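You operate a simulated robot arm through the tools that you are given. There is no shell and no other tool. Be economical: measure what you need, move in short steps, check, and stop when the job is done.

You are at the controls of a simulated robot arm. One attempt, no reset.

JOB
Rinse the green lens from the bath till the gauge shows green.
Fine: sink it in the rinse tank; water off, bath and rinse baskets up at the end. Where these are worked on the way, their far stop is far enough and under half their travel is too little: rinse basket.
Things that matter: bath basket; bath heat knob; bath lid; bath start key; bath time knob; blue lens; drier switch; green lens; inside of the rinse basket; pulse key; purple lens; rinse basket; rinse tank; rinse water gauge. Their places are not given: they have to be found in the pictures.

It is judged by the outcome, as a careful person would: the job done as asked, and still so three seconds after it is handed in. It fails if anything else is knocked over, pushed out of place, dropped, spilled or broken.

ROBOT AND FRAMES
A 7-joint arm with a two-finger parallel gripper, fixed in place. Base frame: the origin is at the foot of the arm, x ahead of it, y to its left, z up; the work surface is at about z = 86. Units: cm, degrees, N and s.
With the tool pointing down near the work surface it reaches from about 30 to 70 cm from the base axis. Its first joint turns from -66.0 to 66.0 degrees. Payload 1.57 kg.
The TCP is the grasp point between the finger pads, 3 cm short of the fingertips. In the tool frame z runs along the fingers and y along their closing line. Largest opening 11 cm; finger width 2.4, thickness 1.2; the body of the gripper, 4.8 by 11.2 cm, starts 7.8 cm behind the TCP.
Orientation is that of the tool frame in the base frame, as a unit quaternion [w, x, y, z]. With the fingers straight down and closing along the base's y, the tool's x points along the base's -x, its y along +y and its z along -z.

CONTROLS
- The arm moves only by the tool jog_arm. Its argument "motion" is a list of rows, each a list of 7 numbers: the closure, from 0 (fully open) to 1 (shut), then the shift along the base's x, y, z in units of 50 mm (1.0 is 50 mm), then the turn, a rotation vector about the base's x, y, z in units of 6 degrees (1.0 is 6 degrees). In form: [[hand, tx, ty, tz, wx, wy, wz], ...]. A call has 1 to 8 rows; each row shifts and turns the commanded pose from where the row before left it. A call with a number of a shift or a turn outside -1 to 1 is refused whole. Each row takes 0.2 s and may step no farther than 5 cm and 8.6 degrees from the row before; otherwise, or with a gripper value out of range, the whole call is refused. Where a pose cannot be reached the arm comes as near as it can. A force on the tool above 70 N (or 10 N above the force at the start of the call, whichever is more), or a blocked arm, ends the call early, and 0.2 s more pass. Each finger travels about 10.8 cm/s and halts on what it meets, pressing with about 35 N; the grip force reading is that of the motor and also rises with nothing between the fingers. The clock runs only during rows and for 0.2 s after the last one: add rows that do not move to give the fingers time. It gives the time, the measured TCP pose, the force on the tool (base axes), the opening and the grip force at its end, in the units of the frame above (readings bear some noise), with the torque about the TCP (base axes, N m) and any sound that the robot's microphone picked up.
- Cameras (640 x 400 px; columns grow to the right, rows downward): "scene" is fixed at [17.9, -40.79, 140.45]; the picture's right is [0.61, -0.79, 0.00], its down [-0.46, -0.35, -0.82] and it looks along [0.65, 0.50, -0.58] (base axes); focal length 260 px, centre (320, 200). "wrist" rides on the gripper at [7, 1.6, -14.1] in the tool frame; the picture's right is [-0.23, 0.97, 0.00], its down [-0.85, -0.20, -0.48] and it looks along [-0.47, -0.11, 0.88] (tool axes); focal length 222 px, centre (320, 200).
- snapshot(camera): a new picture of that camera. No time passes.
- measure_at(camera, pixels): for up to 12 pixels [column, row] of the newest picture of that camera ("zoom" is the newest enlarged one), the place [x, y, z] in the base frame of the surface seen there, good to about 0.2 cm. No time passes.
- enlarge(camera, box): a new picture of the part [left, top, right, bottom] of that camera's present view, enlarged. No time passes.
- hand_in(): hands the job in; it is judged then, once.

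Keep the steps short. Do not move on a guess: measure, check each grasp and each placing, and mend mistakes. In all there are 80 turns and 54 pictures (those below and enlarged ones count). Leave the gripper open and the arm clear of the work at the hand-in unless told otherwise, and finish with a single line.

The tools are called after "Call:" by a JSON object that holds its "name" and its "arguments". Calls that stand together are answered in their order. jog_arm: Moves the arm, as the interface text tells. Its arguments: {"type":"object","properties":{"motion":{"type":"array","items":{"type":"array","items":{"type":"number"}}}},"required":["motion"]} The other tools are called the same way: snapshot (camera) takes a picture; measure_at (camera, pixels) gives the place of the surface under pixels of a picture; enlarge (camera, box) takes an enlarged picture of a part of a camera's view; hand_in () hands the job in.

At the start:

```text
clock: 0.0
position: [48.77, -2.11, 117.04]
tcp_rot: [0.0, 0.0, 1.0, 0.0]
wrist_force: [0.4, 0.6, -0.3]
moment: [0.01, -0.02, 0.01]
finger_gap: 11.01
finger_force: 0.0
```

scene: 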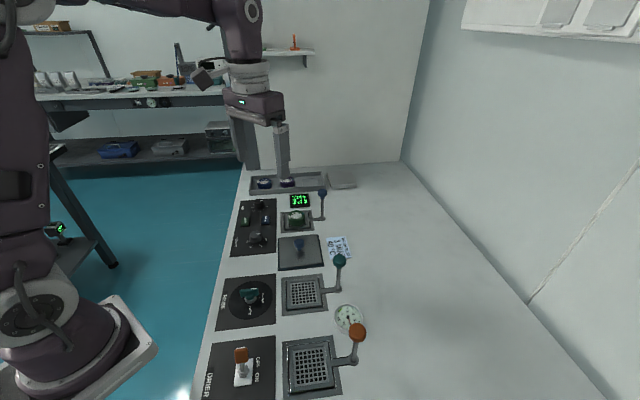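
wrist: 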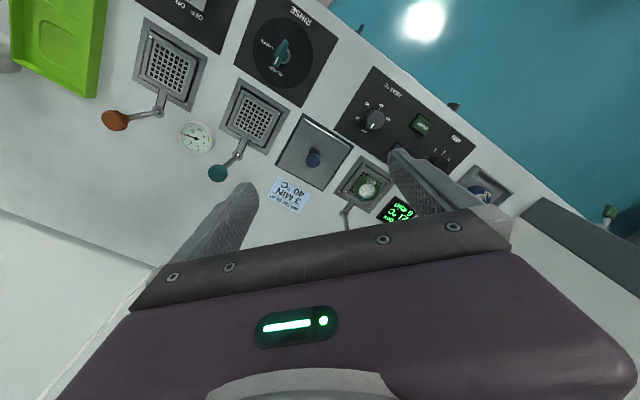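

I see a row of stations: the drier (orange lever), a rinse station (teal lever), a lidded tank, the bath (blue lever) and a tray of lenses. I'll enlarge both views to see details.

Call:
{"name": "enlarge", "arguments": {"camera": "scene", "box": [200, 160, 400, 285]}}

Call:
{"name": "enlarge", "arguments": {"camera": "scene", "box": [190, 260, 400, 400]}}

Call:
{"name": "enlarge", "arguments": {"camera": "wrist", "box": [200, 0, 540, 230]}}

```text
3.20 times, centred on (300, 222) of scene
```

zoom: 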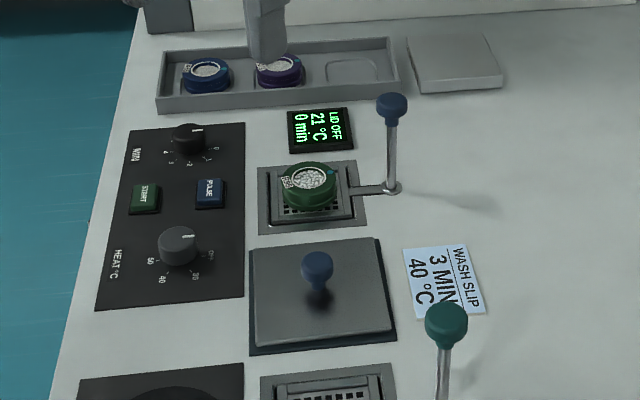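

```text
2.86 times, centred on (295, 330) of scene
```

zoom: 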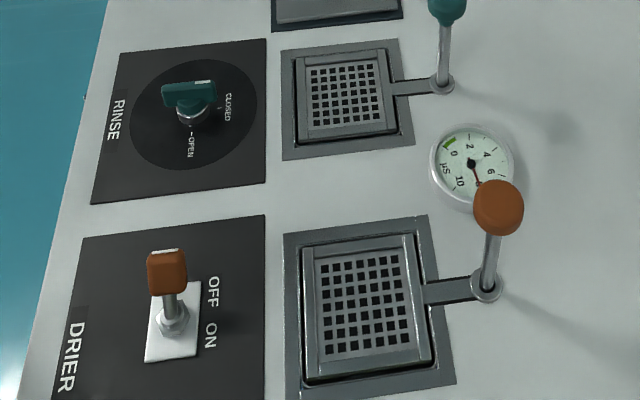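

```text
1.74 times, centred on (370, 115) of wrist
```

zoom: 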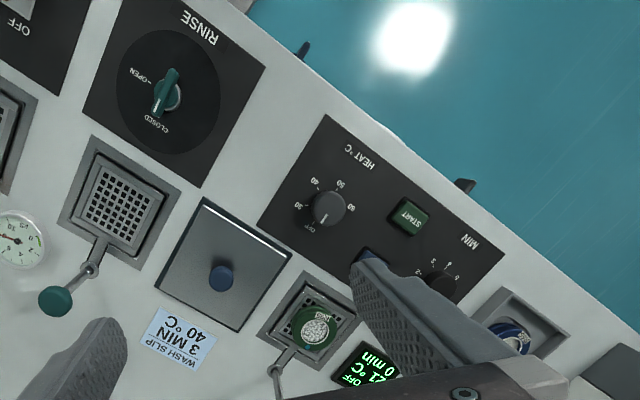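

Now measure the key spots: green lens, both baskets, levers, and the rinse water knob.

Call:
{"name": "measure_at", "arguments": {"camera": "scene", "pixels": [[297, 216], [322, 193], [322, 219], [339, 261], [344, 290], [335, 290], [310, 293], [256, 292], [349, 318], [370, 270], [287, 310], [290, 288]]}}

Call:
{"name": "enlarge", "arguments": {"camera": "scene", "box": [270, 240, 370, 320]}}

Call:
{"name": "enlarge", "arguments": {"camera": "scene", "box": [265, 180, 345, 240]}}

```text
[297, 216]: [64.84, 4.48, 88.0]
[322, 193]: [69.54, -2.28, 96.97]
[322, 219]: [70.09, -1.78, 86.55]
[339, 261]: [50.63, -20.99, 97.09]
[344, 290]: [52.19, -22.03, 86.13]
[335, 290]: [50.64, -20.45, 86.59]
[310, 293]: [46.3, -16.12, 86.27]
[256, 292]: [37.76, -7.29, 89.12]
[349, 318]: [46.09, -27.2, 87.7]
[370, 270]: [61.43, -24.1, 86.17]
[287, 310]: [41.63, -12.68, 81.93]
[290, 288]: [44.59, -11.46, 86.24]
```

```text
5.00 times, centred on (320, 280) of scene
```

zoom: 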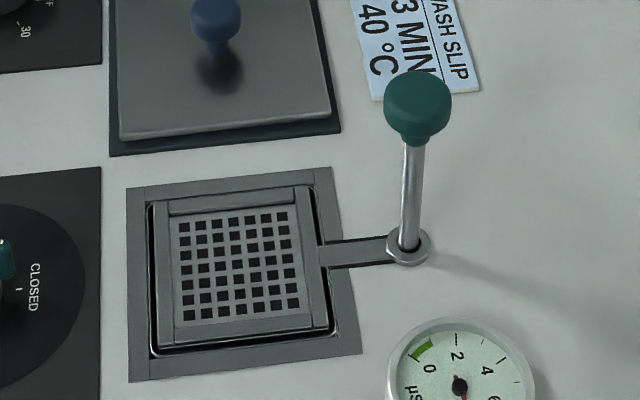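

```text
6.67 times, centred on (305, 210) of scene
```

zoom: 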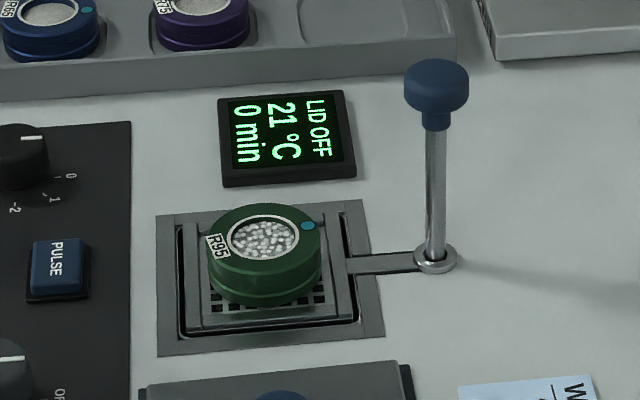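

Measure the lens rim and the bath basket in this zoom.

Call:
{"name": "measure_at", "arguments": {"camera": "zoom", "pixels": [[222, 230], [311, 240], [265, 266], [262, 207], [265, 238], [210, 275], [262, 300], [318, 275], [437, 80], [436, 65], [200, 330], [342, 315]]}}

Call:
{"name": "enlarge", "arguments": {"camera": "scene", "box": [215, 265, 295, 325]}}

```text
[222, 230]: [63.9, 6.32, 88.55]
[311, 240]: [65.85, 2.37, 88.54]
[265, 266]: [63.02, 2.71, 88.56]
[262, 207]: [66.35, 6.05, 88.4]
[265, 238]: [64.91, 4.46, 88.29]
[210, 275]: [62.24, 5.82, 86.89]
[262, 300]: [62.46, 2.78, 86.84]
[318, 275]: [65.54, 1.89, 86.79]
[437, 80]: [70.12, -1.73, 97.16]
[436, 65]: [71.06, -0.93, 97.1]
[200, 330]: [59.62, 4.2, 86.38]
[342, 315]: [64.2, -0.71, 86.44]
```

```text
6.67 times, centred on (255, 295) of scene
```

zoom: 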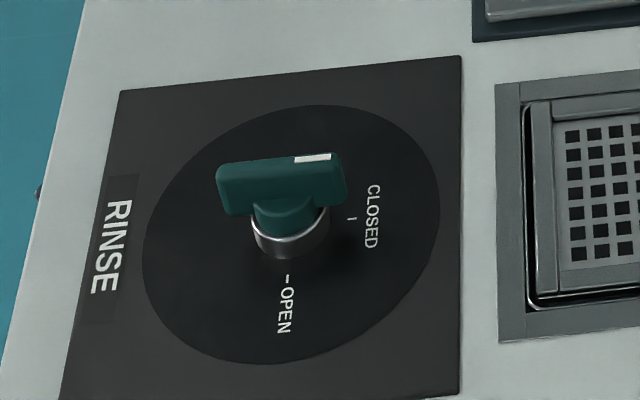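

Measure the rinse handle (bar, mark, tick marks) and the rinse basket.

Call:
{"name": "measure_at", "arguments": {"camera": "zoom", "pixels": [[222, 168], [340, 160], [345, 195], [228, 208], [313, 158], [350, 218], [288, 280], [280, 172], [372, 215], [284, 312], [145, 260], [440, 190]]}}

Call:
{"name": "measure_at", "arguments": {"camera": "scene", "pixels": [[306, 284], [306, 303], [331, 300], [328, 281], [317, 292], [344, 255], [334, 260], [340, 263], [344, 260]]}}

```text
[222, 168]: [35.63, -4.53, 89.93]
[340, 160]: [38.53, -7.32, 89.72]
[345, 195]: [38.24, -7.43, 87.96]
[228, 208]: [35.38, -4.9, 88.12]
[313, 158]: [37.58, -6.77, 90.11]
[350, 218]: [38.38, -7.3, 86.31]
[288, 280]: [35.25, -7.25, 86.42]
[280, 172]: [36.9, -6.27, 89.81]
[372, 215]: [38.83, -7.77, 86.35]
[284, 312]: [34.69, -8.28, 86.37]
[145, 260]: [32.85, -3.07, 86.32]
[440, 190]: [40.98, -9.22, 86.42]
```

```text
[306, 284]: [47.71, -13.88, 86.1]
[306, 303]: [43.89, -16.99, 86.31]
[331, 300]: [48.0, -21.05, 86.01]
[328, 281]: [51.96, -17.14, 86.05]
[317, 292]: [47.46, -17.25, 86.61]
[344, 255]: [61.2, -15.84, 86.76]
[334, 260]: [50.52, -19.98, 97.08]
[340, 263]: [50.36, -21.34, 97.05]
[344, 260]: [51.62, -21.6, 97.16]
```

The lens centre is about (64.8, 4.4), rim at z 88.5. I'll move above it at z≈105 with the fingers partly open (~7 cm) and take a wrist picture.

Call:
{"name": "jog_arm", "arguments": {"motion": [[0.2, 0.641, 0.259, -0.48, 0, 0, 0], [0.36, 0.641, 0.259, -0.48, 0, 0, 0], [0.36, 0.641, 0.259, -0.48, 0, 0, 0], [0.36, 0.641, 0.259, -0.48, 0, 0, 0], [0.36, 0.641, 0.259, -0.48, 0, 0, 0], [0.36, 0, 0, 0, 0, 0, 0]]}}

Call:
{"name": "snapshot", "arguments": {"camera": "wrist"}}

```text
clock: 1.4
position: [64.74, 4.55, 104.93]
tcp_rot: [0.0, 0.001, 1.0, 0.001]
wrist_force: [0.0, -0.7, 0.4]
moment: [0.01, -0.02, 0.01]
finger_gap: 7.04
finger_force: 0.1
```

```text
45 pictures are left
```

wrist: 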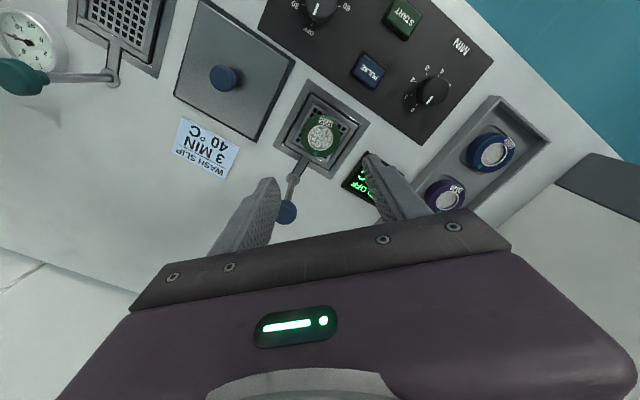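

Re-measure the lens from above, plus basket grid corners.

Call:
{"name": "measure_at", "arguments": {"camera": "wrist", "pixels": [[307, 131], [337, 134], [322, 120], [320, 150], [321, 137], [288, 211], [323, 98], [347, 125], [313, 159], [290, 128]]}}

Call:
{"name": "enlarge", "arguments": {"camera": "wrist", "box": [260, 70, 390, 230]}}

```text
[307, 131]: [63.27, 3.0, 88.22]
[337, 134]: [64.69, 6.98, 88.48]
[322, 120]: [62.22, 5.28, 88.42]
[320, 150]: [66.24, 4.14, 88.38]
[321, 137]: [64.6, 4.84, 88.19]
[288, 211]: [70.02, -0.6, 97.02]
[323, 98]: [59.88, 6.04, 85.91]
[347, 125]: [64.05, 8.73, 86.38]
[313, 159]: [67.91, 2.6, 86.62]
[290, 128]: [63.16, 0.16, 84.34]
```

```text
2.50 times, centred on (325, 150) of wrist
```

zoom: 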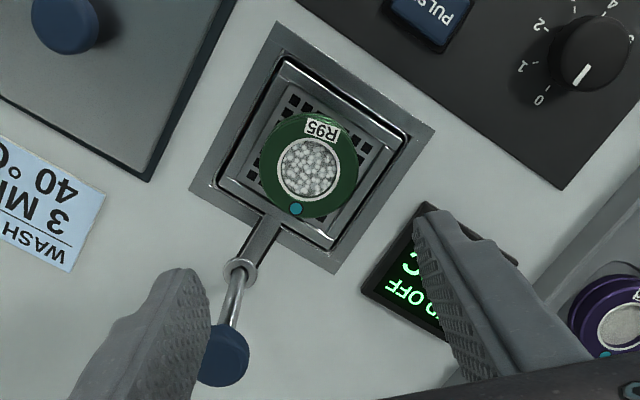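

Centre is about (64.6, 4.6). Descending to TCP z≈90 (tips at 87, above the basket rim at 86.6).

Call:
{"name": "jog_arm", "arguments": {"motion": [[0.36, -0.03, 0.01, -0.7, 0, 0, 0], [0.36, 0, 0, -0.7, 0, 0, 0], [0.36, 0, 0, -0.7, 0, 0, 0], [0.36, 0, 0, -0.5, 0, 0, 0], [0.36, 0, 0, -0.2, 0, 0, 0], [0.36, 0, 0, -0.2, 0, 0, 0], [0.36, 0, 0, 0, 0, 0, 0]]}}

Call:
{"name": "snapshot", "arguments": {"camera": "wrist"}}

Call:
{"name": "enlarge", "arguments": {"camera": "scene", "box": [255, 170, 345, 240]}}

```text
clock: 3.0
position: [64.69, 4.4, 90.0]
tcp_rot: [0.0, -0.001, 1.0, 0.001]
wrist_force: [-0.2, 0.1, -0.2]
moment: [0.01, -0.02, 0.01]
finger_gap: 7.07
finger_force: 0.0
```

```text
43 pictures are left
```

wrist: 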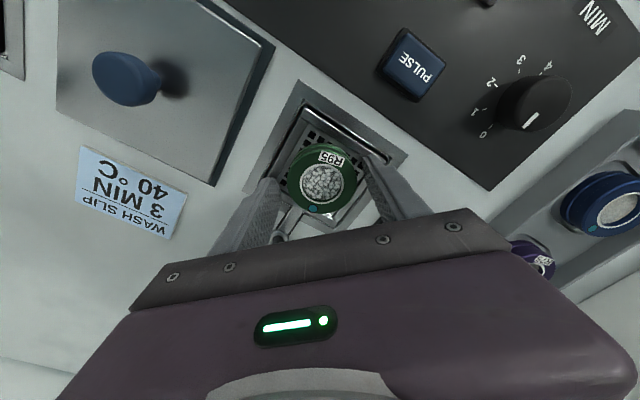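

```text
5.71 times, centred on (300, 205) of scene
```

zoom: 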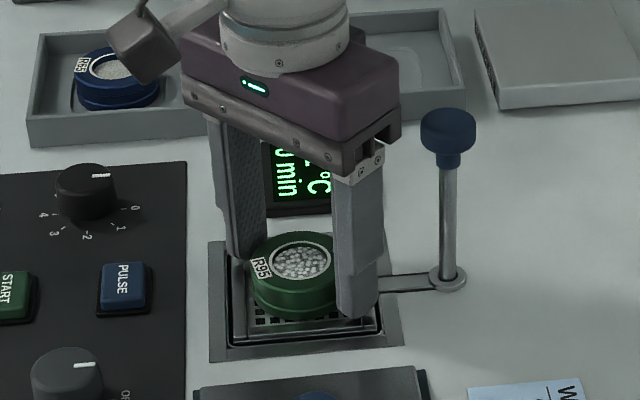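

The fingers straddle the lens properly. Closing on it.

Call:
{"name": "jog_arm", "arguments": {"motion": [[0.5, 0, 0, 0, 0, 0, 0], [0.7, 0, 0, 0, 0, 0, 0], [0.7, 0, 0, 0, 0, 0, 0], [0.7, 0, 0, 0, 0, 0, 0]]}}

```text
clock: 4.0
position: [64.63, 4.47, 89.93]
tcp_rot: [0.0, 0.0, 1.0, 0.0]
wrist_force: [-0.4, -0.3, 0.1]
moment: [-0.02, 0.02, -0.01]
finger_gap: 5.3
finger_force: 34.9
```

Gripped (gap 5.3, 35 N). Lifting straight up 10 cm and checking.

Call:
{"name": "jog_arm", "arguments": {"motion": [[0.7, 0, 0, 0.2, 0, 0, 0], [0.7, 0, 0, 0.4, 0, 0, 0], [0.7, 0, 0, 0.6, 0, 0, 0], [0.7, 0, 0, 0.6, 0, 0, 0], [0.7, 0, 0, 0.6, 0, 0, 0], [0.7, 0, 0, 0, 0, 0, 0]]}}

Call:
{"name": "snapshot", "arguments": {"camera": "wrist"}}

Call:
{"name": "enlarge", "arguments": {"camera": "scene", "box": [265, 250, 365, 320]}}

```text
clock: 5.4
position: [64.72, 4.35, 102.09]
tcp_rot: [0.0, 0.0, 1.0, 0.0]
wrist_force: [0.0, 0.7, -0.1]
moment: [-0.02, 0.05, 0.03]
finger_gap: 3.3
finger_force: 0.0
```

```text
41 pictures are left
```

wrist: 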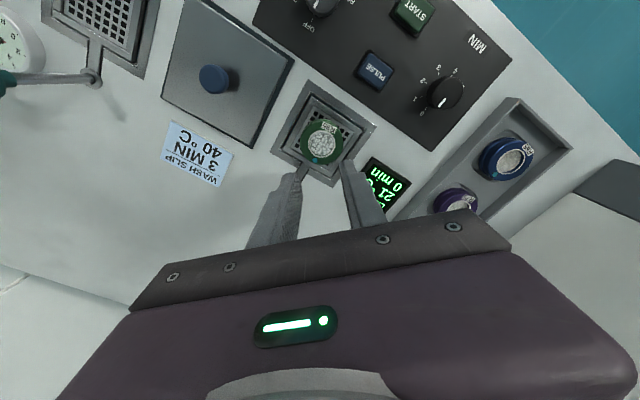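

```text
5.71 times, centred on (315, 285) of scene
```

zoom: 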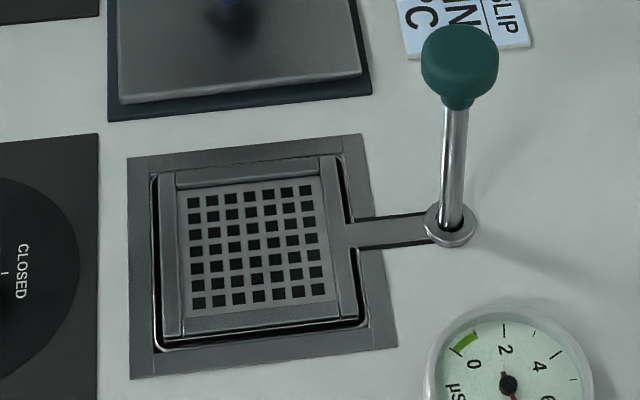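

The lens slipped out and remains in the basket. I'll look at its shape and place to find a lower grip.

Call:
{"name": "enlarge", "arguments": {"camera": "scene", "box": [270, 195, 330, 240]}}

```text
8.89 times, centred on (300, 218) of scene
```

zoom: 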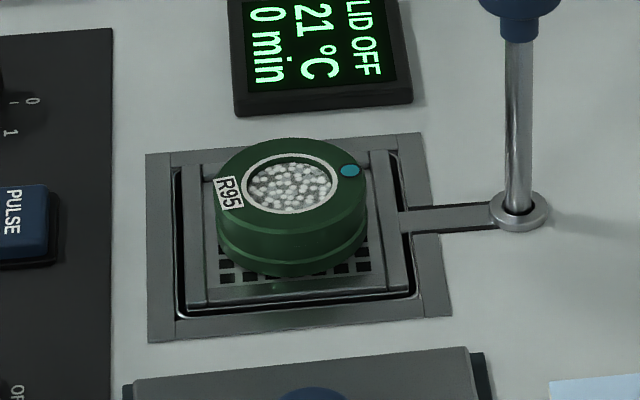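

Call:
{"name": "measure_at", "arguments": {"camera": "zoom", "pixels": [[218, 195], [368, 200], [290, 225], [290, 140], [218, 240], [365, 240], [290, 272], [290, 285], [195, 300], [196, 240], [290, 250], [395, 230]]}}

```text
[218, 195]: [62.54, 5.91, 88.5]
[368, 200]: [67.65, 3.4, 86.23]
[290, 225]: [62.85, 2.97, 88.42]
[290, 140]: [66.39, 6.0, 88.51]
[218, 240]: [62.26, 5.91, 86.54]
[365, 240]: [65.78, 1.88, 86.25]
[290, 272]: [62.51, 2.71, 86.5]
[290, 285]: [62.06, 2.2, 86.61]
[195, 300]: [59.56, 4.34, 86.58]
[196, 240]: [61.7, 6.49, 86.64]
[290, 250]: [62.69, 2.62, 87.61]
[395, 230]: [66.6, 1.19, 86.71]
```

The lens is unmoved at about (64.6, 4.4), bottom at z≈86.3. I'll try again lower (tips ≈86.7), squeeze fully and lift slowly.

Call:
{"name": "jog_arm", "arguments": {"motion": [[0.4, 0, 0, 0, 0, 0, 0], [0.38, 0, 0, -0.8, 0, 0, 0], [0.38, 0, 0, -0.8, 0, 0, 0], [0.38, 0, 0, -0.6, 0, 0, 0], [0.38, 0, 0, -0.2, 0, 0, 0], [0.38, 0, 0, -0.08, 0, 0, 0], [0.38, 0, 0, 0, 0, 0, 0]]}}

```text
clock: 7.0
position: [64.67, 4.47, 89.68]
tcp_rot: [0.001, -0.001, 1.0, 0.0]
wrist_force: [0.2, 0.1, 0.7]
moment: [0.0, 0.01, -0.03]
finger_gap: 6.83
finger_force: 0.0
```

No contact. Down another 1 mm, then close fully and lift slowly by 1 cm.

Call:
{"name": "jog_arm", "arguments": {"motion": [[0.38, 0, 0, -0.02, 0, 0, 0], [0.5, 0, 0, 0, 0, 0, 0], [0.8, 0, 0, 0, 0, 0, 0], [1, 0, 0, 0, 0, 0, 0], [1, 0, 0, 0, 0, 0, 0], [1, 0, 0, 0, 0, 0, 0]]}}

Call:
{"name": "enlarge", "arguments": {"camera": "scene", "box": [270, 195, 330, 240]}}

```text
clock: 8.4
position: [64.53, 4.45, 89.54]
tcp_rot: [-0.001, 0.0, 1.0, 0.001]
wrist_force: [0.3, -0.7, 0.3]
moment: [0.02, 0.0, 0.03]
finger_gap: 5.29
finger_force: 35.1
```

```text
8.89 times, centred on (300, 218) of scene
```

zoom: 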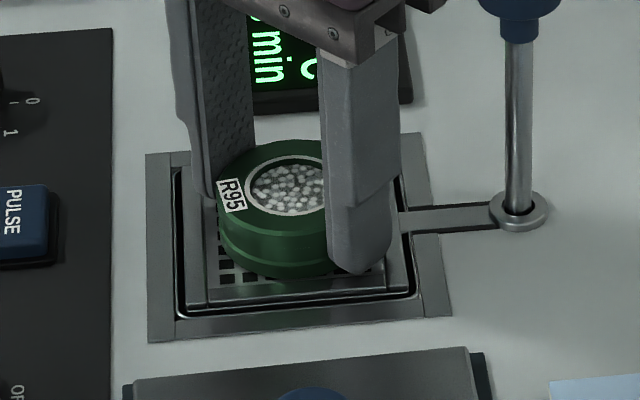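

Call:
{"name": "jog_arm", "arguments": {"motion": [[1, 0, 0, 0.04, 0, 0, 0], [1, 0, 0, 0.06, 0, 0, 0], [1, 0, 0, 0.06, 0, 0, 0], [1, 0, 0, 0.06, 0, 0, 0], [1, 0, 0, 0.06, 0, 0, 0], [1, 0, 0, 0.06, 0, 0, 0]]}}

Call:
{"name": "enlarge", "arguments": {"camera": "scene", "box": [270, 195, 330, 240]}}

```text
clock: 9.8
position: [64.61, 4.51, 91.31]
tcp_rot: [0.001, 0.0, 1.0, 0.0]
wrist_force: [-0.5, 0.5, -1.2]
moment: [-0.02, -0.02, 0.02]
finger_gap: 5.3
finger_force: 35.4
```

```text
8.89 times, centred on (300, 218) of scene
```

zoom: 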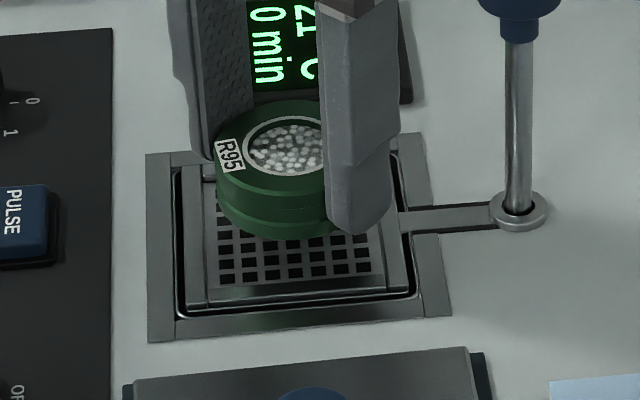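

Lifted and held. Now measure the rinse basket's grid from the scene view while holding.

Call:
{"name": "measure_at", "arguments": {"camera": "scene", "pixels": [[303.4, 293.2], [292.5, 285.5], [313, 283.5], [315.5, 301.5], [293.5, 303], [303, 285], [303, 301], [294, 294], [314, 293]]}}

Call:
{"name": "jog_arm", "arguments": {"motion": [[1, 0, 0, 0.15, 0, 0, 0], [1, 0, 0, 0.25, 0, 0, 0], [1, 0, 0, 0.35, 0, 0, 0], [1, 0, 0, 0.35, 0, 0, 0], [1, 0, 0, 0.2, 0, 0, 0], [1, 0, 0, 0.1, 0, 0, 0]]}}

```text
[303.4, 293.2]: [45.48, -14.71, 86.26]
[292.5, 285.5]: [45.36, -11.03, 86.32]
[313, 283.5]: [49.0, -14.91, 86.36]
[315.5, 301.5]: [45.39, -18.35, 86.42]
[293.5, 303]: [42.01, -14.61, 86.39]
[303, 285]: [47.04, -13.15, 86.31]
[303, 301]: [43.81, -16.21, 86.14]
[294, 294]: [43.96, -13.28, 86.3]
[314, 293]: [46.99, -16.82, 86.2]
```

```text
clock: 11.2
position: [64.52, 4.42, 98.27]
tcp_rot: [-0.001, 0.0, 1.0, 0.0]
wrist_force: [-0.5, 0.3, -0.9]
moment: [0.01, -0.02, 0.02]
finger_gap: 5.31
finger_force: 35.1
```

Rinse basket centre is (45.45, -14.73), grid z 86.3. Carry the lens there at z≈98.

Call:
{"name": "jog_arm", "arguments": {"motion": [[1, -0.286, -0.287, 0, 0, 0, 0], [1, -0.477, -0.479, 0, 0, 0, 0], [1, -0.572, -0.575, 0, 0, 0, 0], [1, -0.572, -0.575, 0, 0, 0, 0], [1, -0.572, -0.575, 0, 0, 0, 0], [1, -0.572, -0.575, 0, 0, 0, 0], [1, -0.477, -0.479, 0, 0, 0, 0], [1, -0.286, -0.287, 0, 0, 0, 0]]}}

Call:
{"name": "enlarge", "arguments": {"camera": "scene", "box": [255, 230, 375, 320]}}

```text
clock: 13.0
position: [45.43, -14.73, 98.13]
tcp_rot: [0.001, -0.001, 1.0, 0.0]
wrist_force: [0.1, -0.3, -0.7]
moment: [0.01, 0.0, 0.01]
finger_gap: 5.3
finger_force: 35.0
```

```text
4.44 times, centred on (315, 275) of scene
```

zoom: 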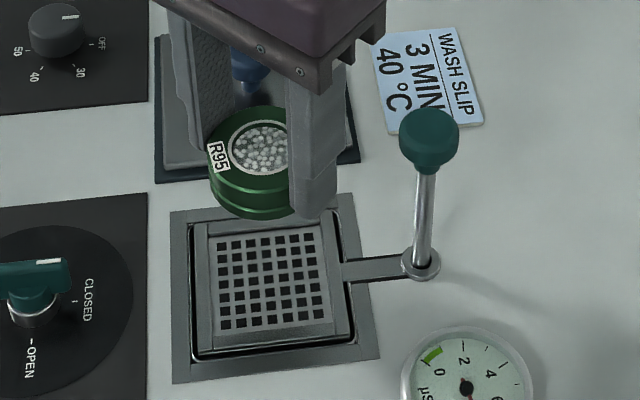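

Aligned over the grid. Lower slowly to z≈89.65.

Call:
{"name": "jog_arm", "arguments": {"motion": [[1, 0, 0, -0.4, 0, 0, 0], [1, 0, 0, -0.5, 0, 0, 0], [1, 0, 0, -0.4, 0, 0, 0], [1, 0, 0, -0.2, 0, 0, 0], [1, 0, 0, -0.12, 0, 0, 0], [1, 0, 0, -0.08, 0, 0, 0], [1, 0, 0, 0, 0, 0, 0]]}}

Call:
{"name": "enlarge", "arguments": {"camera": "scene", "box": [265, 250, 365, 320]}}

```text
clock: 14.6
position: [45.5, -14.53, 89.67]
tcp_rot: [0.0, -0.001, 1.0, 0.0]
wrist_force: [0.4, -0.1, -1.2]
moment: [0.01, 0.0, -0.01]
finger_gap: 5.27
finger_force: 35.0
```

```text
5.71 times, centred on (315, 285) of scene
```

zoom: 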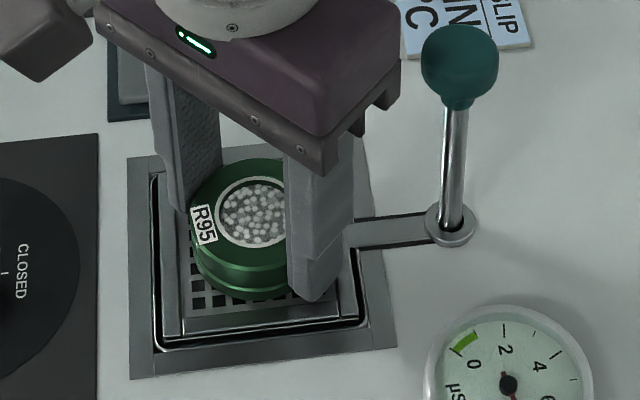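

Nearly seated. Lower 1 mm more, then open a little and rise.

Call:
{"name": "jog_arm", "arguments": {"motion": [[1, 0, 0, -0.02, 0, 0, 0], [1, 0, 0, 0, 0, 0, 0], [0.45, 0, 0, 0, 0, 0, 0], [0.38, 0, 0, 0, 0, 0, 0], [0.38, 0, 0, 0.05, 0, 0, 0], [0.38, 0, 0, 0.4, 0, 0, 0], [0.38, 0, 0, 0.8, 0, 0, 0], [0.38, 0, 0, 0.8, 0, 0, 0]]}}

Call:
{"name": "enlarge", "arguments": {"camera": "scene", "box": [265, 250, 365, 320]}}

```text
clock: 16.4
position: [45.61, -14.59, 99.78]
tcp_rot: [-0.001, 0.0, 1.0, 0.001]
wrist_force: [0.6, -0.6, 0.2]
moment: [-0.01, 0.04, -0.01]
finger_gap: 6.83
finger_force: 0.0
```

```text
5.71 times, centred on (315, 285) of scene
```

zoom: 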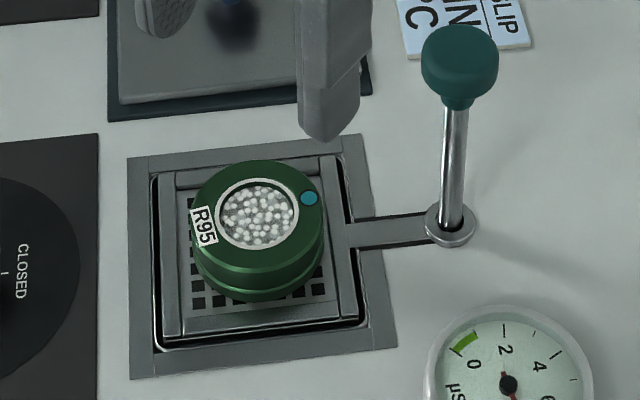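

The lens sits in the basket. Measure the teal lever: ball, stem, ring.

Call:
{"name": "measure_at", "arguments": {"camera": "zoom", "pixels": [[426, 60], [494, 60], [460, 85], [460, 50], [460, 32], [457, 105], [455, 130], [452, 190], [434, 232], [468, 232], [452, 240], [400, 230]]}}

Call:
{"name": "snapshot", "arguments": {"camera": "wrist"}}

```text
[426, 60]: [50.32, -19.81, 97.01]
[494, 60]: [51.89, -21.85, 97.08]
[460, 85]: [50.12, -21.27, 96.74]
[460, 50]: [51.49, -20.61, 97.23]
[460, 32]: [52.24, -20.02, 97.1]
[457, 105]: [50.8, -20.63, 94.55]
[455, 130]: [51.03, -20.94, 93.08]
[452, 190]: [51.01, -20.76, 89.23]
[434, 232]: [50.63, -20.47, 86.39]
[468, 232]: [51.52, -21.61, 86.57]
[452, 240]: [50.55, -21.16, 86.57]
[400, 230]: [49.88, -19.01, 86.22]
```

```text
33 pictures are left
```

wrist: 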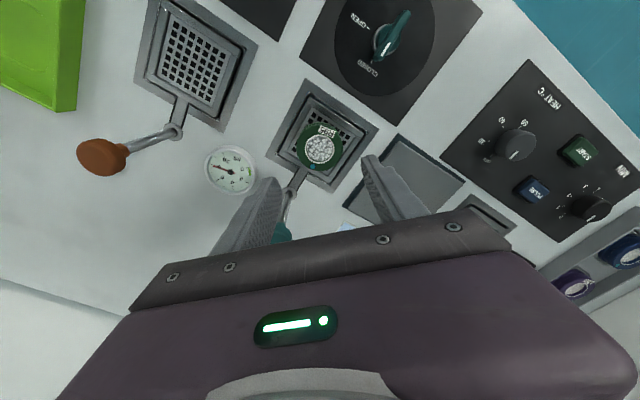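

The lever is a vertical plunger at about (51.15, -20.9), knob from z 94.5 to 97.3. I'll move above it and lower the open fingers around the knob.

Call:
{"name": "jog_arm", "arguments": {"motion": [[0.38, 0, 0, 0.7, 0, 0, 0], [0.38, 0.555, -0.62, 0, 0, 0, 0], [0.38, 0.555, -0.62, 0, 0, 0, 0], [0.38, 0, 0, -0.4, 0, 0, 0], [0.38, 0, 0, -0.3, 0, 0, 0], [0.38, 0, 0, -0.25, 0, 0, 0], [0.38, 0, 0, 0, 0, 0, 0]]}}

Call:
{"name": "snapshot", "arguments": {"camera": "wrist"}}

Call:
{"name": "enlarge", "arguments": {"camera": "scene", "box": [285, 220, 385, 300]}}

```text
clock: 18.0
position: [51.14, -20.92, 98.65]
tcp_rot: [0.001, 0.0, 1.0, 0.0]
wrist_force: [-0.6, 1.0, -0.7]
moment: [0.0, 0.01, 0.04]
finger_gap: 6.82
finger_force: 0.0
```

```text
32 pictures are left
```

wrist: 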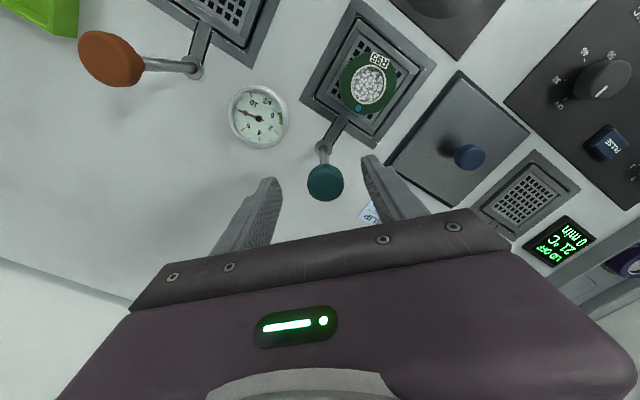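

```text
5.00 times, centred on (335, 260) of scene
```

zoom: 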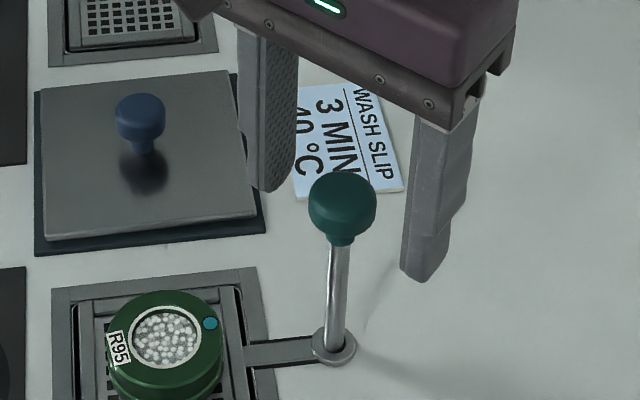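

The knob (325,183 in wrist view) coincides with the grasp centre. Close on it.

Call:
{"name": "jog_arm", "arguments": {"motion": [[0.6, 0, 0, 0, 0, 0, 0], [0.85, 0, 0, 0, 0, 0, 0], [1, 0, 0, 0, 0, 0, 0], [1, 0, 0, 0, 0, 0, 0]]}}

```text
clock: 19.0
position: [51.11, -20.42, 98.62]
tcp_rot: [-0.001, -0.001, 1.0, 0.002]
wrist_force: [-2.7, 35.0, -2.2]
moment: [0.61, 0.4, 0.34]
finger_gap: 2.87
finger_force: 38.4
```

Side force of 35 N in y: the knob's centre lies about 0.5 cm further toward +y. Relieve by shifting.

Call:
{"name": "jog_arm", "arguments": {"motion": [[1, 0, 0.1, 0, 0, 0, 0], [1, 0, 0, 0, 0, 0, 0]]}}

```text
clock: 19.6
position: [51.13, -20.33, 98.66]
tcp_rot: [0.0, 0.001, 1.0, -0.001]
wrist_force: [1.8, 10.7, -26.6]
moment: [0.13, -0.74, 0.08]
finger_gap: 2.88
finger_force: 38.7
```

Better. Now push down in small steps, watching force.

Call:
{"name": "jog_arm", "arguments": {"motion": [[1, 0, 0.02, -0.1, 0, 0, 0], [1, 0, 0, -0.1, 0, 0, 0], [1, 0, 0, -0.1, 0, 0, 0]]}}

Call:
{"name": "enlarge", "arguments": {"camera": "scene", "box": [265, 230, 385, 320]}}

```text
clock: 20.4
position: [51.16, -20.38, 97.18]
tcp_rot: [0.0, 0.001, 1.0, -0.001]
wrist_force: [-2.3, -0.1, 1.1]
moment: [-0.05, -0.65, 0.0]
finger_gap: 2.88
finger_force: 38.7
```

```text
4.44 times, centred on (325, 275) of scene
```

zoom: 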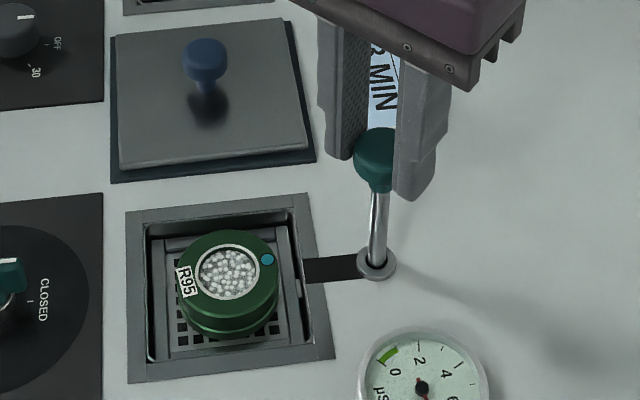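

The basket sinks with the plunger and the force is low. Continue down to the stop.

Call:
{"name": "jog_arm", "arguments": {"motion": [[1, 0, 0, -0.15, 0, 0, 0], [1, 0, 0, -0.15, 0, 0, 0], [1, 0, 0, -0.15, 0, 0, 0], [1, 0, 0, -0.15, 0, 0, 0], [1, 0, 0, -0.1, 0, 0, 0], [1, 0, 0, 0, 0, 0, 0]]}}

```text
clock: 21.8
position: [51.03, -20.45, 93.69]
tcp_rot: [0.002, 0.0, 1.0, 0.0]
wrist_force: [5.0, -14.4, 0.1]
moment: [-0.41, -0.21, -0.01]
finger_gap: 2.88
finger_force: 39.1
```

Call:
{"name": "jog_arm", "arguments": {"motion": [[1, 0, -0.02, -0.1, 0, 0, 0], [1, 0, 0, -0.1, 0, 0, 0], [1, 0, 0, -0.1, 0, 0, 0], [1, 0, 0, 0, 0, 0, 0]]}}

Call:
{"name": "enlarge", "arguments": {"camera": "scene", "box": [265, 230, 385, 320]}}

```text
clock: 22.8
position: [51.16, -20.47, 92.41]
tcp_rot: [0.002, 0.0, 1.0, -0.001]
wrist_force: [-1.8, -4.3, 41.7]
moment: [0.16, -0.12, -0.04]
finger_gap: 2.86
finger_force: 39.3
```

```text
4.44 times, centred on (325, 275) of scene
```

zoom: 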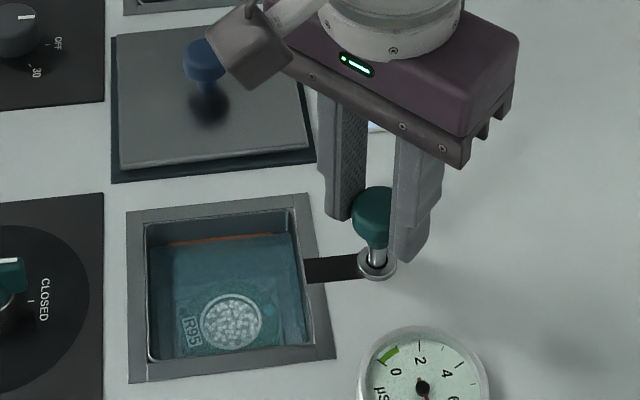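

The stop is reached (42 N) and the lens is under water. Relax, open and rise, then check it stays down.

Call:
{"name": "jog_arm", "arguments": {"motion": [[1, 0, 0, 0.04, 0, 0, 0], [0.6, 0, 0, 0, 0, 0, 0], [0.42, 0, 0, 0, 0, 0, 0], [0.42, 0, 0, 0.3, 0, 0, 0], [0.42, 0, 0, 0.7, 0, 0, 0], [0.42, 0, 0, 0.7, 0, 0, 0], [0.42, 0, 0, 0.4, 0, 0, 0]]}}

Call:
{"name": "enlarge", "arguments": {"camera": "scene", "box": [205, 230, 385, 350]}}

```text
clock: 24.4
position: [51.19, -20.34, 102.98]
tcp_rot: [0.0, 0.0, 1.0, 0.001]
wrist_force: [-0.3, -0.1, 0.1]
moment: [-0.01, 0.01, -0.06]
finger_gap: 6.39
finger_force: 0.1
```

```text
3.33 times, centred on (295, 290) of scene
```

zoom: 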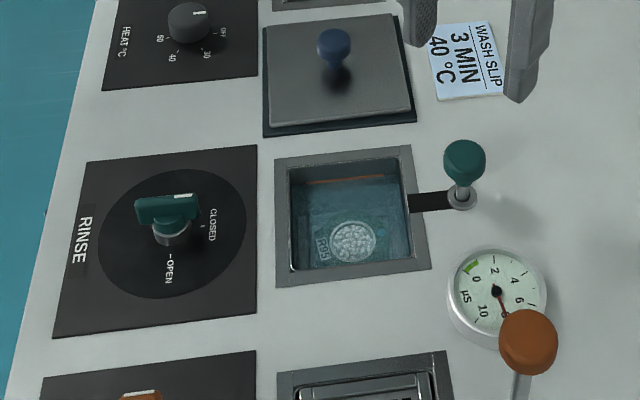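

It stays down. Now go over the water handle (~36.8, -5.95) at z≈103, turning the gripper -44° so the fingers close across the bar.

Call:
{"name": "jog_arm", "arguments": {"motion": [[0.42, -0.36, 0.36, 0, 0, 0, -0.917], [0.42, -0.36, 0.36, 0, 0, 0, -0.917], [0.42, -0.36, 0.36, 0, 0, 0, -0.917], [0.42, -0.36, 0.36, 0, 0, 0, -0.917], [0.42, -0.36, 0.36, 0, 0, 0, -0.917], [0.42, -0.36, 0.36, 0, 0, 0, -0.917], [0.42, -0.36, 0.36, 0, 0, 0, -0.917], [0.42, -0.36, 0.36, 0, 0, 0, -0.917]]}}

Call:
{"name": "snapshot", "arguments": {"camera": "wrist"}}

```text
clock: 26.2
position: [36.7, -5.97, 102.85]
tcp_rot: [0.0, 0.375, 0.927, 0.0]
wrist_force: [0.8, 0.7, 0.1]
moment: [-0.01, 0.02, -0.01]
finger_gap: 6.38
finger_force: 0.0
```

```text
27 pictures are left
```

wrist: 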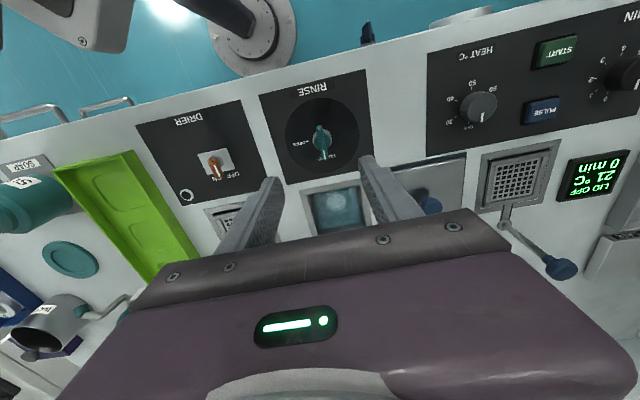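

Call:
{"name": "enlarge", "arguments": {"camera": "wrist", "box": [280, 90, 370, 185]}}

```text
4.21 times, centred on (325, 138) of wrist
```

zoom: 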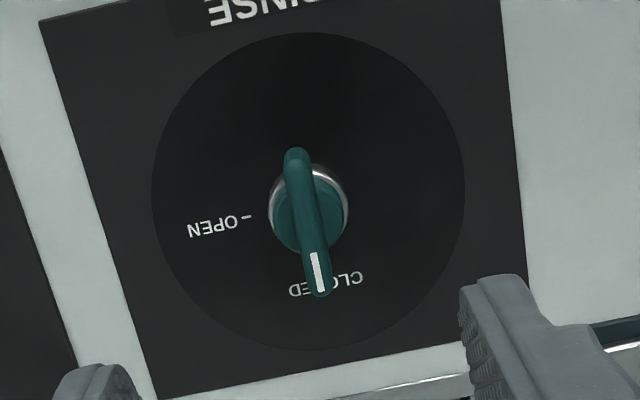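

Call:
{"name": "measure_at", "arguments": {"camera": "zoom", "pixels": [[296, 156], [318, 290], [308, 222], [301, 200], [308, 190], [340, 220], [275, 220], [152, 195], [463, 195], [308, 35], [308, 350], [247, 217]]}}

```text
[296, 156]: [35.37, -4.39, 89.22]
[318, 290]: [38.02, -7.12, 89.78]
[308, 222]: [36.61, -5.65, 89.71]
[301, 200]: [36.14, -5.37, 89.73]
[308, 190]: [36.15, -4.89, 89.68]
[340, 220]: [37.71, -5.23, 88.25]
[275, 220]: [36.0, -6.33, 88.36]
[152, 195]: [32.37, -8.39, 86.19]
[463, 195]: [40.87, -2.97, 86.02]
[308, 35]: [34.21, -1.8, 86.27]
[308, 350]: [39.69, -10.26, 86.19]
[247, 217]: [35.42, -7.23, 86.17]
```

Handle centre ≈(36.75, -5.8), bar at -46°, top z 89.75. Adjust slightly and descend to TCP z 91.6.

Call:
{"name": "jog_arm", "arguments": {"motion": [[0.5, 0.01, 0.03, -0.6, 0, 0, -0.2], [0.58, 0, 0, -0.6, 0, 0, 0], [0.58, 0, 0, -0.5, 0, 0, 0], [0.58, 0, 0, -0.35, 0, 0, 0], [0.58, 0, 0, -0.2, 0, 0, 0], [0.58, 0, 0, 0, 0, 0, 0]]}}

Call:
{"name": "enlarge", "arguments": {"camera": "wrist", "box": [220, 100, 420, 225]}}

```text
clock: 27.6
position: [36.65, -5.71, 91.76]
tcp_rot: [0.0, 0.384, 0.923, 0.0]
wrist_force: [-0.4, -0.1, -0.2]
moment: [0.02, -0.01, 0.0]
finger_gap: 4.63
finger_force: 0.0
```

```text
3.20 times, centred on (320, 162) of wrist
```

zoom: 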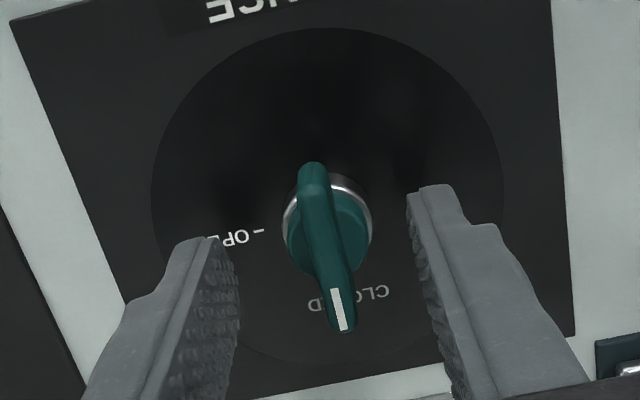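

The bar is between the fingers. Drop 2 mm and close.

Call:
{"name": "jog_arm", "arguments": {"motion": [[0.58, 0, 0, -0.04, 0, 0, 0], [0.75, 0, 0, 0, 0, 0, 0], [0.9, 0, 0, 0, 0, 0, 0], [1, 0, 0, 0, 0, 0, 0], [1, 0, 0, 0, 0, 0, 0]]}}

```text
clock: 28.8
position: [36.81, -5.69, 91.53]
tcp_rot: [0.0, 0.384, 0.923, 0.0]
wrist_force: [8.7, 15.2, -3.7]
moment: [0.47, -0.09, 0.03]
finger_gap: 0.84
finger_force: 27.4
```

Gripped (0.84 cm bar). Turn clockwise (toward OPEN) 30° first.

Call:
{"name": "jog_arm", "arguments": {"motion": [[1, 0.02, 0.03, 0, 0, 0, -0.5], [1, 0, 0, 0, 0, 0, -0.9], [1, 0, 0, 0, 0, 0, -0.9], [1, 0, 0, 0, 0, 0, -0.9], [1, 0, 0, 0, 0, 0, -0.9], [1, 0, 0, 0, 0, 0, -0.9], [1, 0, 0, 0, 0, 0, 0]]}}

Call:
{"name": "enlarge", "arguments": {"camera": "scene", "box": [205, 250, 305, 320]}}

```text
clock: 30.4
position: [36.91, -5.7, 91.4]
tcp_rot: [0.002, 0.611, 0.792, 0.001]
wrist_force: [4.9, -3.0, 26.6]
moment: [-0.16, -0.05, -0.01]
finger_gap: 0.84
finger_force: 27.4
```

```text
5.71 times, centred on (255, 285) of scene
```

zoom: 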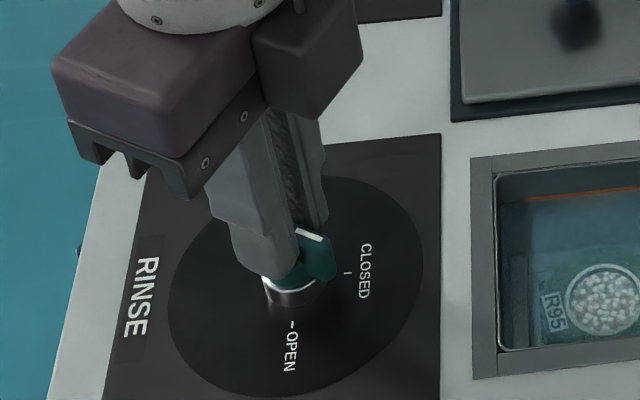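

The handle is turning with the gripper. Ease up 1 mm and turn another ~45°.

Call:
{"name": "jog_arm", "arguments": {"motion": [[1, 0, 0, 0.02, 0, 0, -0.95], [1, 0, 0, 0, 0, 0, -0.95], [1, 0, 0, 0, 0, 0, -0.95], [1, 0, 0, 0, 0, 0, -0.95], [1, 0, 0, 0, 0, 0, -0.95], [1, 0, 0, 0, 0, 0, -0.95], [1, 0, 0, 0, 0, 0, -0.95], [1, 0, 0, 0, 0, 0, -0.95]]}}

Call:
{"name": "enlarge", "arguments": {"camera": "scene", "box": [205, 250, 305, 320]}}

```text
clock: 32.2
position: [37.19, -5.66, 91.49]
tcp_rot: [0.001, 0.87, 0.492, 0.0]
wrist_force: [25.8, 2.4, -15.3]
moment: [0.37, -0.64, 0.06]
finger_gap: 0.84
finger_force: 27.1
```

```text
5.71 times, centred on (255, 285) of scene
```

zoom: 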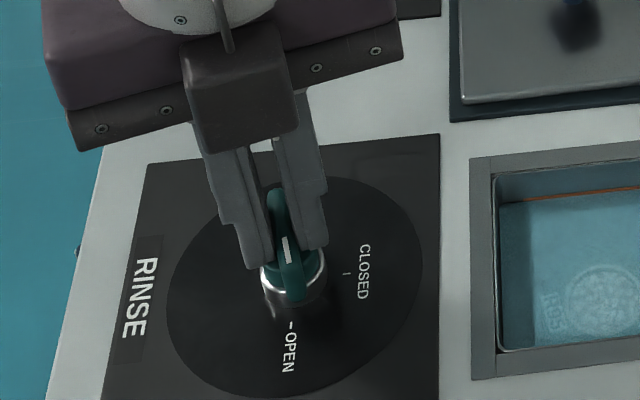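

Water is running. Finish the turn (~14° more), relieving the x force.

Call:
{"name": "jog_arm", "arguments": {"motion": [[1, 0.05, 0, 0, 0, 0, -0.6], [1, 0.02, 0, 0, 0, 0, -0.6], [1, 0, 0, 0, 0, 0, -0.6], [1, 0, 0, 0, 0, 0, -0.5], [1, 0, 0, 0, 0, 0, 0]]}}

Call:
{"name": "enlarge", "arguments": {"camera": "scene", "box": [225, 250, 385, 350]}}

```text
clock: 33.4
position: [37.02, -5.7, 91.6]
tcp_rot: [-0.001, 0.923, 0.384, -0.003]
wrist_force: [-17.4, -10.2, 11.7]
moment: [-0.65, 0.65, -0.01]
finger_gap: 0.85
finger_force: 27.4
```

```text
4.00 times, centred on (305, 300) of scene
```

zoom: 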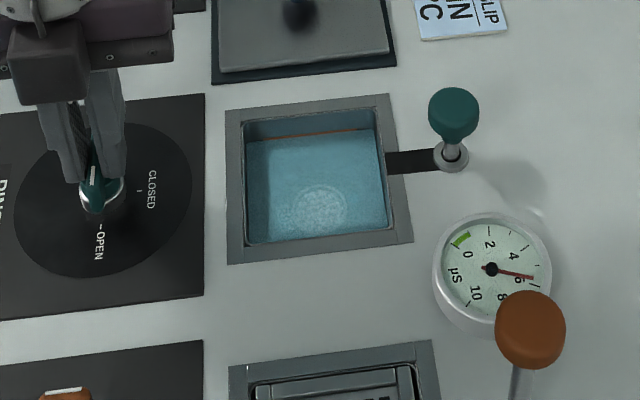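

Fully at OPEN (turned 90°). The gauge fell from ~7.5 to ~6. I'll hold here and wait, watching the gauge.

Call:
{"name": "jog_arm", "arguments": {"motion": [[1, -0.03, -0.02, 0, 0, 0, 0], [1, 0, 0, 0, 0, 0, 0], [1, 0, 0, 0, 0, 0, 0], [1, 0, 0, 0, 0, 0, 0], [1, 0, 0, 0, 0, 0, 0], [1, 0, 0, 0, 0, 0, 0], [1, 0, 0, 0, 0, 0, 0], [1, 0, 0, 0, 0, 0, 0]]}}

Call:
{"name": "jog_arm", "arguments": {"motion": [[1, 0, 0, 0, 0, 0, 0], [1, 0, 0, 0, 0, 0, 0], [1, 0, 0, 0, 0, 0, 0], [1, 0, 0, 0, 0, 0, 0], [1, 0, 0, 0, 0, 0, 0], [1, 0, 0, 0, 0, 0, 0], [1, 0, 0, 0, 0, 0, 0], [1, 0, 0, 0, 0, 0, 0]]}}

Call:
{"name": "enlarge", "arguments": {"camera": "scene", "box": [325, 295, 375, 335]}}

```text
clock: 35.2
position: [37.03, -5.69, 91.67]
tcp_rot: [0.0, 0.922, 0.386, 0.0]
wrist_force: [-6.1, 7.1, 12.4]
moment: [0.57, -0.32, 0.0]
finger_gap: 0.83
finger_force: 27.4
```

```text
clock: 37.0
position: [36.99, -5.73, 91.43]
tcp_rot: [0.0, 0.923, 0.386, 0.0]
wrist_force: [-3.0, 14.5, 14.2]
moment: [0.52, -0.06, -0.01]
finger_gap: 0.82
finger_force: 26.7
```

```text
10.00 times, centred on (350, 315) of scene
```

zoom: 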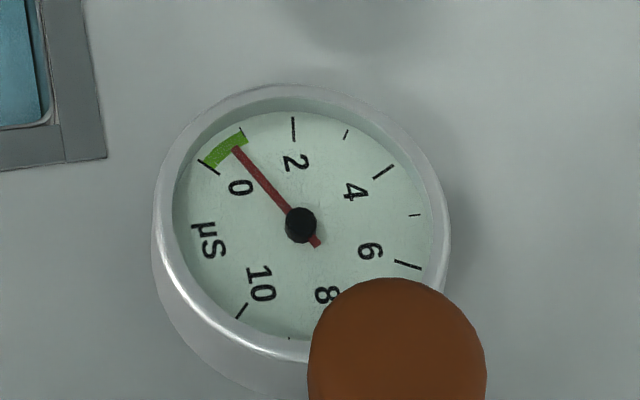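

Just inside green. Wait another ~1.8 s for margin and re-check.

Call:
{"name": "jog_arm", "arguments": {"motion": [[1, 0, 0, 0, 0, 0, 0], [1, 0, 0, 0, 0, 0, 0], [1, 0, 0, 0, 0, 0, 0], [1, 0, 0, 0, 0, 0, 0], [1, 0, 0, 0, 0, 0, 0], [1, 0, 0, 0, 0, 0, 0], [1, 0, 0, 0, 0, 0, 0], [1, 0, 0, 0, 0, 0, 0]]}}

Call:
{"name": "enlarge", "arguments": {"camera": "scene", "box": [325, 295, 375, 335]}}

```text
clock: 38.8
position: [36.98, -5.75, 91.54]
tcp_rot: [0.0, 0.923, 0.386, 0.0]
wrist_force: [-2.1, 17.7, 15.6]
moment: [0.51, -0.07, -0.04]
finger_gap: 0.85
finger_force: 26.9
```

```text
10.00 times, centred on (350, 315) of scene
```

zoom: 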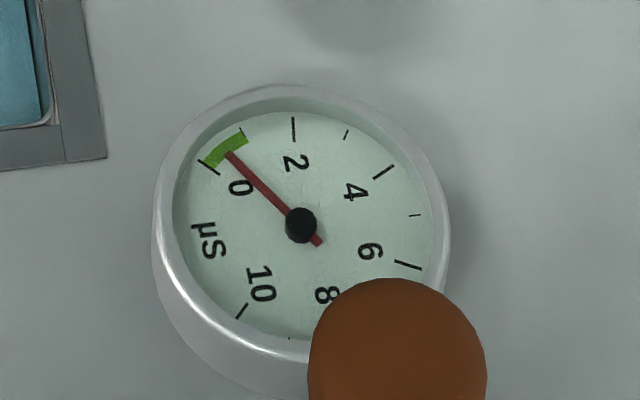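

Well in the green. Now turn the handle back to CLOSED: +90°.

Call:
{"name": "jog_arm", "arguments": {"motion": [[1, 0, 0.02, 0.01, 0, 0, 0.95], [1, 0, 0, 0, 0, 0, 0.95], [1, 0, 0, 0, 0, 0, 0.95], [1, 0, 0, 0, 0, 0, 0.95], [1, 0, 0, 0, 0, 0, 0.95], [1, 0, 0, 0, 0, 0, 0.95], [1, 0, 0, 0, 0, 0, 0.95], [1, 0, 0, 0, 0, 0, 0.95]]}}

Call:
{"name": "jog_arm", "arguments": {"motion": [[1, 0, 0, 0, 0, 0, 0.95], [1, -0.02, -0.02, 0, 0, 0, 0.95], [1, 0, 0, 0, 0, 0, 0.95], [1, 0, 0, 0, 0, 0, 0.95], [1, 0, 0, 0, 0, 0, 0.95], [1, 0, 0, 0, 0, 0, 0.95], [1, 0, 0, 0, 0, 0, 0.95], [1, 0, 0, 0, 0, 0, 0]]}}

Call:
{"name": "enlarge", "arguments": {"camera": "scene", "box": [225, 250, 385, 350]}}

```text
clock: 40.6
position: [36.9, -5.68, 91.62]
tcp_rot: [-0.001, 0.701, 0.713, -0.001]
wrist_force: [-22.5, 1.2, -26.8]
moment: [-0.08, 0.34, -0.06]
finger_gap: 0.84
finger_force: 27.5
```

```text
clock: 42.4
position: [36.85, -5.78, 91.67]
tcp_rot: [-0.002, 0.414, 0.91, 0.0]
wrist_force: [-19.8, 8.4, 12.4]
moment: [0.53, 0.7, 0.03]
finger_gap: 0.83
finger_force: 27.2
```

```text
4.00 times, centred on (305, 300) of scene
```

zoom: 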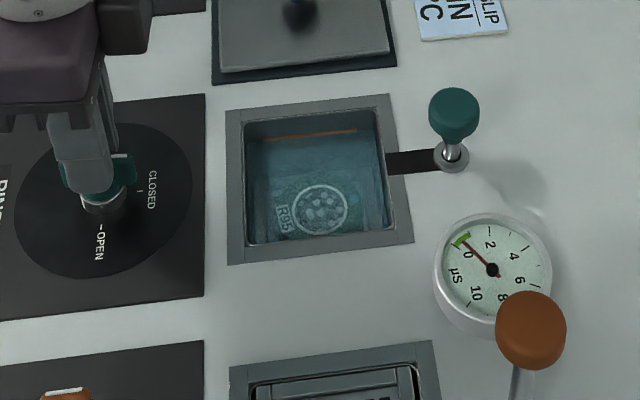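

Water stopped, gauge green. About 4–5° left to the original position; finish, open and rise.

Call:
{"name": "jog_arm", "arguments": {"motion": [[1, -0.03, 0, 0, 0, 0, 0.5], [1, 0, 0, 0, 0, 0, 0.4], [1, 0, 0, 0, 0, 0, 0], [0.8, 0, 0, 0, 0, 0, 0], [0.6, 0, 0, 0, 0, 0, 0], [0.5, 0, 0, 0.4, 0, 0, 0], [0.42, 0, 0, 0.9, 0, 0, 0], [0.42, 0, 0, 0.9, 0, 0, 0]]}}

Call:
{"name": "enlarge", "arguments": {"camera": "wrist", "box": [220, 70, 420, 200]}}

```text
clock: 44.2
position: [36.6, -5.83, 102.52]
tcp_rot: [0.0, 0.372, 0.928, 0.0]
wrist_force: [0.5, -0.1, 1.0]
moment: [0.02, -0.03, -0.01]
finger_gap: 6.35
finger_force: 0.0
```

```text
3.08 times, centred on (320, 135) of wrist
```

zoom: 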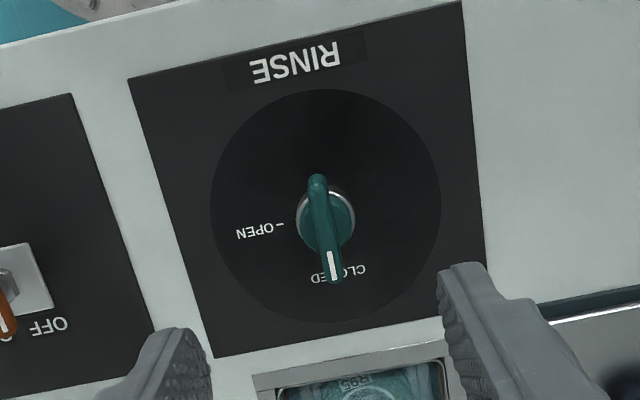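

Handle is back at CLOSED. Return above the plunger knob (51.13, -20.43) and turn the gripper back.

Call:
{"name": "jog_arm", "arguments": {"motion": [[0.42, 0.363, -0.365, 0.02, 0, 0, 0.91], [0.42, 0.363, -0.365, 0, 0, 0, 0.91], [0.42, 0.363, -0.365, 0, 0, 0, 0.91], [0.42, 0.363, -0.365, 0, 0, 0, 0.91], [0.42, 0.363, -0.365, 0, 0, 0, 0.91], [0.42, 0.363, -0.365, 0, 0, 0, 0.91], [0.42, 0.363, -0.365, 0, 0, 0, 0.91], [0.42, 0.363, -0.365, 0, 0, 0, 0.91]]}}

Call:
{"name": "snapshot", "arguments": {"camera": "wrist"}}

```text
clock: 46.0
position: [51.17, -20.17, 102.61]
tcp_rot: [0.0, -0.002, 1.0, 0.0]
wrist_force: [-0.5, -0.5, 0.4]
moment: [0.04, -0.01, 0.02]
finger_gap: 6.34
finger_force: 0.1
```

```text
17 pictures are left
```

wrist: 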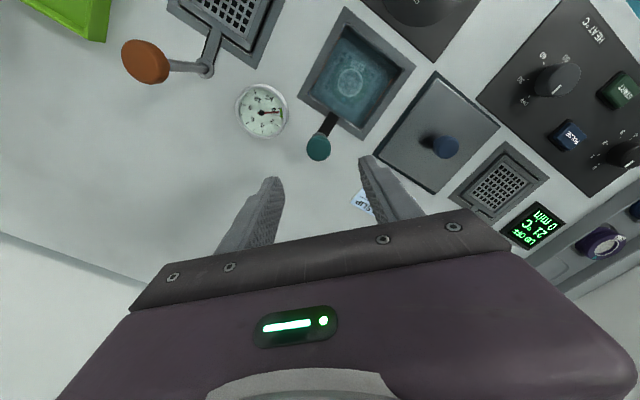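

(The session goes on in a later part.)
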